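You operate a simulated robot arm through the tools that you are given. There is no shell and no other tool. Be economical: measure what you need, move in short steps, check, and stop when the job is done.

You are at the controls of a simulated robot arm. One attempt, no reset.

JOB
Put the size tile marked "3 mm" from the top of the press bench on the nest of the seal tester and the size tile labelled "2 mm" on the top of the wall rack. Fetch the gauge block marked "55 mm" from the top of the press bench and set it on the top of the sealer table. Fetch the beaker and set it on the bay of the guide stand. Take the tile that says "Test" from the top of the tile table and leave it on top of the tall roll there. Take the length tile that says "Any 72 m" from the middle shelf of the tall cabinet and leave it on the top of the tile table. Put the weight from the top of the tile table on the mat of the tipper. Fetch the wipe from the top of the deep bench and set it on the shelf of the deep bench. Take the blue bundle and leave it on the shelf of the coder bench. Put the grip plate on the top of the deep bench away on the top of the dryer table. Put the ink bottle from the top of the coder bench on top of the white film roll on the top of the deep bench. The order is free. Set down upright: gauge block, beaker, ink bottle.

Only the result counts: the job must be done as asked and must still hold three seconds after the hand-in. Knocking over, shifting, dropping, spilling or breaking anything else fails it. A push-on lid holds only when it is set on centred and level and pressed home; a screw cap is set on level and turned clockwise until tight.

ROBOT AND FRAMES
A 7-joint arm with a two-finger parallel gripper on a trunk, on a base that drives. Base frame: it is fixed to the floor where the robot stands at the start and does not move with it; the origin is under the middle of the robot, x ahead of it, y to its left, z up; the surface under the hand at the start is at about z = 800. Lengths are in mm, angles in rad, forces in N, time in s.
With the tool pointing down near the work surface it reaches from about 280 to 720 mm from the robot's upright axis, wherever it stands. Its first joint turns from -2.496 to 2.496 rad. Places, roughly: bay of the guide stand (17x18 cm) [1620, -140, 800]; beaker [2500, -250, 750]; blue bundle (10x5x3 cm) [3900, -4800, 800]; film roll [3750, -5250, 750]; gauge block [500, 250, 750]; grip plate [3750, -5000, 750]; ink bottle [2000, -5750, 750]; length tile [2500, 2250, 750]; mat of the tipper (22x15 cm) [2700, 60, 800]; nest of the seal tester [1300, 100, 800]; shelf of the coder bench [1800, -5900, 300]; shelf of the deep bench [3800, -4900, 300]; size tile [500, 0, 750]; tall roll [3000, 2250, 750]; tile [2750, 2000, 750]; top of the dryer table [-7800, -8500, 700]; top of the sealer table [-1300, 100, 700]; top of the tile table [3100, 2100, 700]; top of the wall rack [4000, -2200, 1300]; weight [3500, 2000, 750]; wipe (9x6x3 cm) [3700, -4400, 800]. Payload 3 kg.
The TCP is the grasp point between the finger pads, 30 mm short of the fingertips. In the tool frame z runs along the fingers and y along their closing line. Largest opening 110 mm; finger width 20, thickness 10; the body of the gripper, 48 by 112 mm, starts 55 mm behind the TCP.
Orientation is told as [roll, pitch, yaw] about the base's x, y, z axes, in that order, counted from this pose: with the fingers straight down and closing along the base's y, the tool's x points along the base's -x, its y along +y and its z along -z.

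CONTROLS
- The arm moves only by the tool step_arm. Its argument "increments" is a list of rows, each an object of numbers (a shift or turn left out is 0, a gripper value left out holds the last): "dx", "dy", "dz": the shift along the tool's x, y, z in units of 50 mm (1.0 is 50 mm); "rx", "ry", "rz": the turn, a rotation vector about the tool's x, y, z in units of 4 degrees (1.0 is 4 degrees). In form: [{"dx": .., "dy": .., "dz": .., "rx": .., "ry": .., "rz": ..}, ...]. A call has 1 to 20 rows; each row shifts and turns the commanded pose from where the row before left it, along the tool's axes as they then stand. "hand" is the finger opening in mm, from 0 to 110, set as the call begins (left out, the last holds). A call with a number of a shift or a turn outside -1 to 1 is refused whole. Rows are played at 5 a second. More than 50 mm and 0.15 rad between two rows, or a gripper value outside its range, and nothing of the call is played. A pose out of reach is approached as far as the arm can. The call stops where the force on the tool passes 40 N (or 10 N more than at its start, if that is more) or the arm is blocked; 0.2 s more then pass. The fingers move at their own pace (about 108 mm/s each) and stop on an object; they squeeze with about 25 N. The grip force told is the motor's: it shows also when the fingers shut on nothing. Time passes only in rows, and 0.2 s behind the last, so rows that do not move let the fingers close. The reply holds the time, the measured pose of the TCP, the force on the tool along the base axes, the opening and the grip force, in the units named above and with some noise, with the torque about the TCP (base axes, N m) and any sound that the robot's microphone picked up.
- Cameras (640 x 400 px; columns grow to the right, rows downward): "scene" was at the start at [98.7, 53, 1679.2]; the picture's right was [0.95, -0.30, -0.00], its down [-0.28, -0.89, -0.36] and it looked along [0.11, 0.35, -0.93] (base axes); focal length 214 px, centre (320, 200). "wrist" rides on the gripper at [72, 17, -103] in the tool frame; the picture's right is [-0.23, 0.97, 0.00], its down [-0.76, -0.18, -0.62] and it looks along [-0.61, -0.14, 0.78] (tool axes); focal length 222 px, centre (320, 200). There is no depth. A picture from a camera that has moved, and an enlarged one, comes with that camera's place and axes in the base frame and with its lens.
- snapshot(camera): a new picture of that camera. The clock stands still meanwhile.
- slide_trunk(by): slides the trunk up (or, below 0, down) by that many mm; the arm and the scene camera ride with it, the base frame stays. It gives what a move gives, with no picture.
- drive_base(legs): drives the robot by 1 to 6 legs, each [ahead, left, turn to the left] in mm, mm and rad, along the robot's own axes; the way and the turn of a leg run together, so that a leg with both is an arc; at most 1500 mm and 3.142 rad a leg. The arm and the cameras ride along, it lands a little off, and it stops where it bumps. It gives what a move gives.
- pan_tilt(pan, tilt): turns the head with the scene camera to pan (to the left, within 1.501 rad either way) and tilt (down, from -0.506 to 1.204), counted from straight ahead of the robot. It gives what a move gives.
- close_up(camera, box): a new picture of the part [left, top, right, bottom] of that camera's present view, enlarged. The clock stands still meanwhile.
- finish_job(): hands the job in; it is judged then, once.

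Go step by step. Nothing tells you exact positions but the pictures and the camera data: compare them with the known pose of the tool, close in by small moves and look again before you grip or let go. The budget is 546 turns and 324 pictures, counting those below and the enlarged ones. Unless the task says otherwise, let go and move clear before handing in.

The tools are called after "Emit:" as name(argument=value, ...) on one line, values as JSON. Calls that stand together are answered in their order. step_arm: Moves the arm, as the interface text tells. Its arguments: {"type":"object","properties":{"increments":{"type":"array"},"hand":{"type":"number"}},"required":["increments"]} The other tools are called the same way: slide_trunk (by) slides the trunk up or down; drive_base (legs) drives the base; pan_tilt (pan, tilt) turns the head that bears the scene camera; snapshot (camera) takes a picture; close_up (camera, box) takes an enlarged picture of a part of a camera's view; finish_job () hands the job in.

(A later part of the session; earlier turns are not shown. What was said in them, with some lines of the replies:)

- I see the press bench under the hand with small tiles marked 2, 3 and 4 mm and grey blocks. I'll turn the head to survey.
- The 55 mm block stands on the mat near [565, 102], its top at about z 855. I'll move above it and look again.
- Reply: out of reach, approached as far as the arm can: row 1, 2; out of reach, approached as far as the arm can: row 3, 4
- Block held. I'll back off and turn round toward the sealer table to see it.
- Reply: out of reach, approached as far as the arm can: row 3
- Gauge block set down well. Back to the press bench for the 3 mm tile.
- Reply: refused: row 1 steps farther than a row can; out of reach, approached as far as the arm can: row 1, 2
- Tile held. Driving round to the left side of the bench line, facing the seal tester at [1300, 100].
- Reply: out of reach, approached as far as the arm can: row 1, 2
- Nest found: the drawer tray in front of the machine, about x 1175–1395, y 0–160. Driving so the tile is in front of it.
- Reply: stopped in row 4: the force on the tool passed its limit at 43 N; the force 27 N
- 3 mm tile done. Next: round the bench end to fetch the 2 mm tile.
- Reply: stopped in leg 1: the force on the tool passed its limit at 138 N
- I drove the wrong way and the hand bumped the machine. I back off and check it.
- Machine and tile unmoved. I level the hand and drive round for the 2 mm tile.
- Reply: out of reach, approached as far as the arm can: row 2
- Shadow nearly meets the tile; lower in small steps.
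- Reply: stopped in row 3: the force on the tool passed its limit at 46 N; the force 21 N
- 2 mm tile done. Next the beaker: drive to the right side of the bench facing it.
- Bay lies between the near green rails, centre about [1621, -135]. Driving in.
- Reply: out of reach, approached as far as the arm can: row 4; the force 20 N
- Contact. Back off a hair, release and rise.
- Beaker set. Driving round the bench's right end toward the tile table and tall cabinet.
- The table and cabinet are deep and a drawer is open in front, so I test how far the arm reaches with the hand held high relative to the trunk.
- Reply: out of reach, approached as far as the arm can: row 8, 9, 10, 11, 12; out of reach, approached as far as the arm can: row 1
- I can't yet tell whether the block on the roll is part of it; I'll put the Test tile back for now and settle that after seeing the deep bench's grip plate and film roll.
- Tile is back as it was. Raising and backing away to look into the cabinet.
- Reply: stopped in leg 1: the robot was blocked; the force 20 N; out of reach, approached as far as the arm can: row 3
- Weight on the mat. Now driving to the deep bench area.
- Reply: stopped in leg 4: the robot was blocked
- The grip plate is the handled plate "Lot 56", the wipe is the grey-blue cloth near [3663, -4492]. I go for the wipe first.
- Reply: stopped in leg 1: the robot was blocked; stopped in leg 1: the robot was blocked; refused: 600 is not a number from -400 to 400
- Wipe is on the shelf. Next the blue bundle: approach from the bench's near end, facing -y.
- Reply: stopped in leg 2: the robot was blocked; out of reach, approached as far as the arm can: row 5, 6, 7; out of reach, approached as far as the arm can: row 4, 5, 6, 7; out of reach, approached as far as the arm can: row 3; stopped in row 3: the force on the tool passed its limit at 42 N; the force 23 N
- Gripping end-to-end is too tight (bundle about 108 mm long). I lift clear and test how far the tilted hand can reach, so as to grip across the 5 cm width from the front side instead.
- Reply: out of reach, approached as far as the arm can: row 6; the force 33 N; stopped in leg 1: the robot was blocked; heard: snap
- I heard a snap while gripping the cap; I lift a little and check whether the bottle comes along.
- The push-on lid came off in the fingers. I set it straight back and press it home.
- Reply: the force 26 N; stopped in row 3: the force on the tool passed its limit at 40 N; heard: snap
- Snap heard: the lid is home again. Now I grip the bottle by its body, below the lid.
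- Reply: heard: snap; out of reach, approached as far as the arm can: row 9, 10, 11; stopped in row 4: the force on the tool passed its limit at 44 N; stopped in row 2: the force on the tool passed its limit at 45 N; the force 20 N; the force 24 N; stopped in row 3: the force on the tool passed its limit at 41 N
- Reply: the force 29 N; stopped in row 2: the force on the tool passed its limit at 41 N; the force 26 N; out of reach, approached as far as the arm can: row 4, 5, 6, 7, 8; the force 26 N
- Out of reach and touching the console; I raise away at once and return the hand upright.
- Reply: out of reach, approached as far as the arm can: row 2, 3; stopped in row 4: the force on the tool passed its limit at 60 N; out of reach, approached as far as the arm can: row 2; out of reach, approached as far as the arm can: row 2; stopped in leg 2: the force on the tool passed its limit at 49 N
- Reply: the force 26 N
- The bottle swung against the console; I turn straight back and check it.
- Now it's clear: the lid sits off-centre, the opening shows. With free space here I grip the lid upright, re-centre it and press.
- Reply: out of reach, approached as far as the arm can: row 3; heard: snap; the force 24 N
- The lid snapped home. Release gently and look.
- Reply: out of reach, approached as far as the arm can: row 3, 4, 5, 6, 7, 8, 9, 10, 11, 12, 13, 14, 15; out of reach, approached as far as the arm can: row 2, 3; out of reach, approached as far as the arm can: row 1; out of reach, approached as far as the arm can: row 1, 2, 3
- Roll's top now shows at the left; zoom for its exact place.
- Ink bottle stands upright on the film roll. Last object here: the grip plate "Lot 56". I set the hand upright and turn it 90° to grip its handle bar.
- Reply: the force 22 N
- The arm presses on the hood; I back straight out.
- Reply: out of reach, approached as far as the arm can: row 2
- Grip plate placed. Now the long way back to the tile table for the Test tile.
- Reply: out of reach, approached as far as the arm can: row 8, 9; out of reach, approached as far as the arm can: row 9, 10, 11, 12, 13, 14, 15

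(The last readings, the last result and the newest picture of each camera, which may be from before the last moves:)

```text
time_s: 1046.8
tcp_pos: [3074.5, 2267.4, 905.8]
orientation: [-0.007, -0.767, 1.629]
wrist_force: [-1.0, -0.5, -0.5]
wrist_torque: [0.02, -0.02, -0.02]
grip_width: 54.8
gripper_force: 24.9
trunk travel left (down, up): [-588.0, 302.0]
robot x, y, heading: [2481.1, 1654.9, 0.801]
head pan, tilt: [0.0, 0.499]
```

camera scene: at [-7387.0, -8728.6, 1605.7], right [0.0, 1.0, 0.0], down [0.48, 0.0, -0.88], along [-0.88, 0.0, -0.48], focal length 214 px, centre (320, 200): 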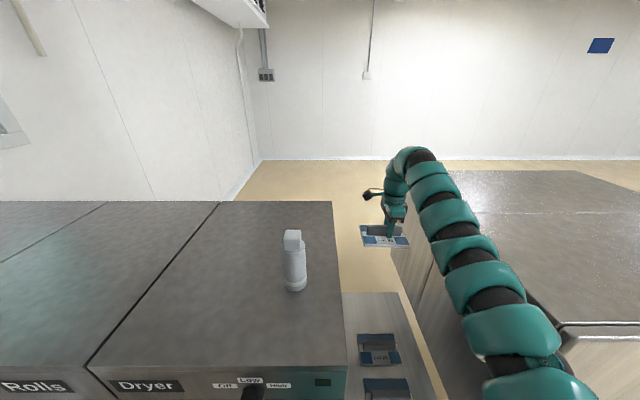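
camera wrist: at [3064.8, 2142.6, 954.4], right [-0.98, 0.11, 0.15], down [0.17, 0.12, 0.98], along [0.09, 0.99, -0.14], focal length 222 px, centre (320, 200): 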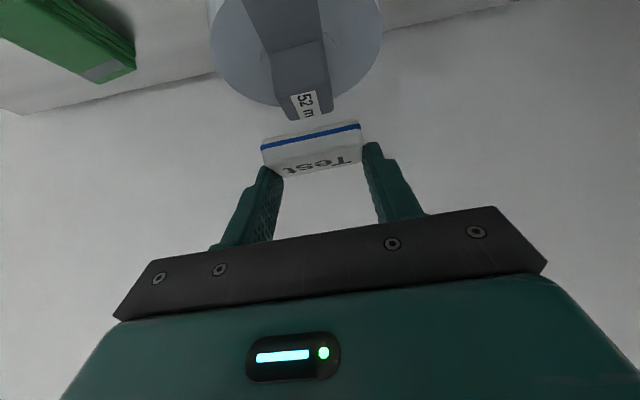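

Emit:
step_arm(increments=[{"dx": 0.025, "dz": 0.025}, {"dx": 0.025, "dz": 0.025}, {}])

Emit:
step_arm(increments=[{"dx": 0.02, "dz": 0.02}, {"dx": 0.02, "dz": 0.02}, {}])

```text
time_s: 1047.6
tcp_pos: [3074.4, 2267.5, 900.3]
orientation: [-0.007, -0.767, 1.629]
wrist_force: [-0.4, 0.6, -0.3]
wrist_torque: [-0.05, -0.04, -0.02]
grip_width: 54.5
gripper_force: 24.5
trunk travel left (down, up): [-588.0, 302.0]
robot x, y, heading: [2481.1, 1659.7, 0.797]
head pan, tilt: [0.0, 0.499]
```

```text
time_s: 1048.4
tcp_pos: [3074.8, 2267.4, 901.2]
orientation: [-0.011, -0.772, 1.63]
wrist_force: [-0.1, 0.2, 13.6]
wrist_torque: [0.08, 0.13, 0.02]
grip_width: 54.5
gripper_force: 24.5
trunk travel left (down, up): [-588.0, 302.0]
robot x, y, heading: [2481.7, 1656.2, 0.802]
head pan, tilt: [0.0, 0.499]
```

Contact on the block. Check, then release.

Emit:
close_up(camera="wrist", box=[220, 30, 400, 190])

Emit:
step_arm(increments=[{"dx": -0.015, "dz": -0.015}, {}])

Emit:
step_arm(increments=[{}, {}, {}], hand=75)

Emit:
close_up(camera="wrist", box=[220, 30, 400, 190])

```text
2.50 times, centred on (310, 110) of wrist
camera zoom: at [3064.9, 2142.0, 925.1], right [-0.98, 0.11, 0.15], down [0.16, 0.12, 0.98], along [0.09, 0.99, -0.14], focal length 555 px, centre (345, 425)
```

zoom: 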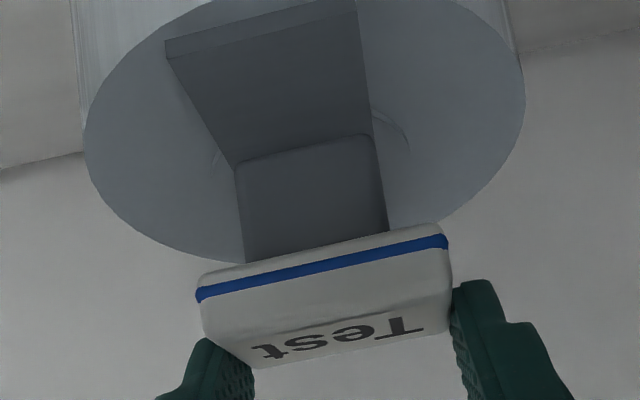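

```text
time_s: 1049.0
tcp_pos: [3074.5, 2267.2, 899.8]
orientation: [-0.011, -0.77, 1.63]
wrist_force: [2.6, 2.4, 14.4]
wrist_torque: [0.2, 0.04, -0.02]
grip_width: 54.5
gripper_force: 25.4
trunk travel left (down, up): [-588.0, 302.0]
robot x, y, heading: [2482.7, 1653.6, 0.795]
head pan, tilt: [0.0, 0.499]
```

```text
time_s: 1049.8
tcp_pos: [3074.7, 2267.3, 899.4]
orientation: [-0.008, -0.767, 1.627]
wrist_force: [1.4, -0.2, -0.1]
wrist_torque: [-0.01, 0.01, 0.0]
grip_width: 75.2
gripper_force: 0.1
trunk travel left (down, up): [-588.0, 302.0]
robot x, y, heading: [2483.1, 1654.6, 0.796]
head pan, tilt: [0.0, 0.499]
```

```text
2.50 times, centred on (310, 110) of wrist
camera zoom: at [3065.2, 2142.5, 923.7], right [-0.98, 0.11, 0.15], down [0.17, 0.12, 0.98], along [0.09, 0.99, -0.14], focal length 555 px, centre (345, 425)
```

zoom: 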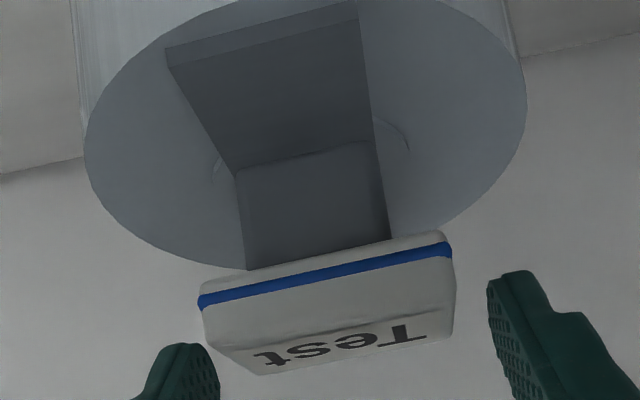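

Emit:
step_arm(increments=[{"dx": -0.15, "dz": -0.155}, {"dx": -0.4, "dz": -0.41}, {"dx": -0.5, "dz": -0.52}, {}])

Emit:
slide_trunk(by=150)

Emit:
drive_base(legs=[[-300, -320, 0]])

Emit:
snapshot(camera="wrist")

Emit:
pan_tilt(pan=0.3, tilt=0.55)

Emit:
close_up(camera="scene", box=[200, 120, 440, 300])

```text
time_s: 1050.8
tcp_pos: [3076.3, 2267.9, 972.1]
orientation: [-0.007, -0.768, 1.628]
wrist_force: [0.2, 0.7, 0.2]
wrist_torque: [0.02, -0.03, -0.01]
grip_width: 74.8
gripper_force: 0.0
trunk travel left (down, up): [-588.0, 302.0]
robot x, y, heading: [2482.2, 1653.5, 0.798]
head pan, tilt: [0.0, 0.499]
```

```text
time_s: 1052.6
tcp_pos: [3075.8, 2267.3, 1122.8]
orientation: [-0.007, -0.768, 1.628]
wrist_force: [-0.4, 0.3, -0.3]
wrist_torque: [0.01, -0.03, -0.02]
grip_width: 74.7
gripper_force: 0.0
trunk travel left (down, up): [-738.0, 152.0]
robot x, y, heading: [2481.8, 1655.1, 0.8]
head pan, tilt: [0.0, 0.499]
```

```text
time_s: 1055.3
tcp_pos: [3094.8, 1822.6, 1124.0]
orientation: [-0.007, -0.77, 1.627]
wrist_force: [-0.1, 0.3, -0.2]
wrist_torque: [-0.02, 0.01, -0.01]
grip_width: 74.8
gripper_force: 0.0
trunk travel left (down, up): [-738.0, 152.0]
robot x, y, heading: [2501.8, 1216.8, 0.793]
head pan, tilt: [0.0, 0.499]
```

```text
14 pictures are left
camera wrist: at [3085.4, 1697.9, 1148.4], right [-0.98, 0.11, 0.15], down [0.17, 0.12, 0.98], along [0.09, 0.99, -0.14], focal length 222 px, centre (320, 200)
```

wrist: 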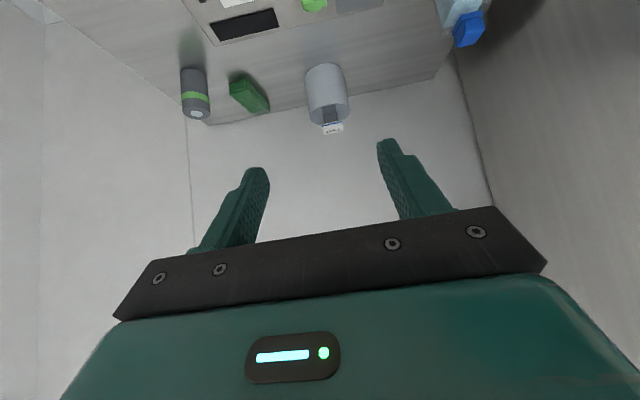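

```text
time_s: 1056.1
tcp_pos: [3095.7, 1824.4, 1123.4]
orientation: [-0.006, -0.768, 1.627]
wrist_force: [0.4, 0.3, -0.9]
wrist_torque: [-0.03, 0.02, 0.0]
grip_width: 75.0
gripper_force: 0.0
trunk travel left (down, up): [-738.0, 152.0]
robot x, y, heading: [2505.2, 1214.7, 0.797]
head pan, tilt: [0.3, 0.55]
```

```text
2.22 times, centred on (320, 210) of scene
camera zoom: at [2600.1, 1350.4, 1641.4], right [0.89, -0.46, 0.0], down [-0.24, -0.46, -0.85], along [0.39, 0.76, -0.52], focal length 477 px, centre (320, 178)
```

zoom: 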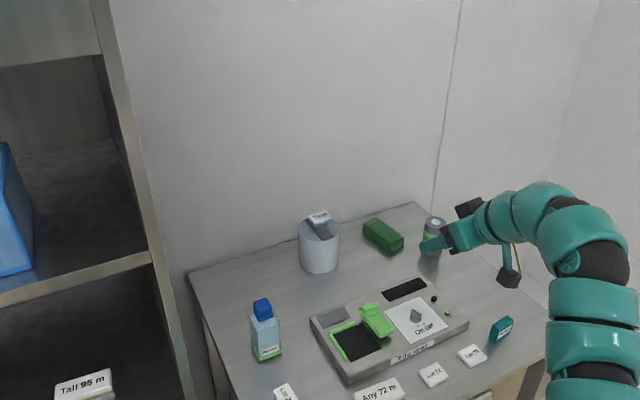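

All placements are made; one last look at the main bench, which I bumped earlier.

Emit:
drive_base(legs=[[-150, -100, 0], [0, 0, -1.3]])

Emit:
pan_tilt(pan=-1.2, tilt=0.55)

Emit:
snapshot(camera="scene")

```text
time_s: 1060.8
tcp_pos: [3215.6, 631.8, 1123.3]
orientation: [-0.006, -0.767, 0.333]
wrist_force: [0.5, -0.5, 1.1]
wrist_torque: [-0.01, -0.02, -0.03]
grip_width: 74.7
gripper_force: 0.2
trunk travel left (down, up): [-738.0, 152.0]
robot x, y, heading: [2463.0, 1034.8, -0.497]
head pan, tilt: [0.3, 0.55]
```

```text
time_s: 1062.4
tcp_pos: [3215.4, 632.5, 1122.3]
orientation: [-0.008, -0.768, 0.335]
wrist_force: [-0.2, 0.5, 0.1]
wrist_torque: [-0.01, 0.01, 0.02]
grip_width: 75.0
gripper_force: 0.1
trunk travel left (down, up): [-738.0, 152.0]
robot x, y, heading: [2468.3, 1033.3, -0.497]
head pan, tilt: [-1.201, 0.55]
```

```text
12 pictures are left
camera scene: at [2527.8, 908.3, 1641.3], right [-0.99, 0.13, 0.0], down [0.07, 0.52, -0.85], along [-0.11, -0.85, -0.52], focal length 214 px, centre (320, 200)
```

scene: 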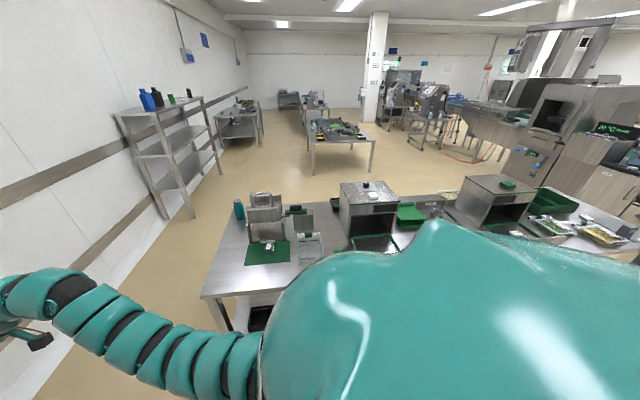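

The main bench is undisturbed and the weight is still on its mat, so I'm handing in.

Emit:
finish_job()

```text
The job is handed in.
```

I handed the job in with all eleven placements made: both size tiles, the gauge block, beaker, Test tile, length tile, weight, wipe, blue bundle, grip plate and ink bottle. The gauge block, beaker and ink bottle were set down upright, and everything I looked at afterwards was where I left it. The result of the hand-in was not shown to me.

These could still count against the job:
- **Bumps:** The base stopped against furniture several times. The hand or arm also pressed against the seal tester, the coder console and post, and the hood beside the dryer table. I saw nothing shifted, but I did not re-check every bench.
- **Ink bottle lid:** The push-on lid came off during the first grip. I put it back on and heard it snap home before moving the bottle to the film roll.
- **Ink bottle stand:** The bottle had been standing in a small tray, and that tray is still on the coder bench.
- **On top of the rolls:** The Test tile and the ink bottle each rest on the small grip block in the middle of their roll's top. I took that block to be part of the roll.
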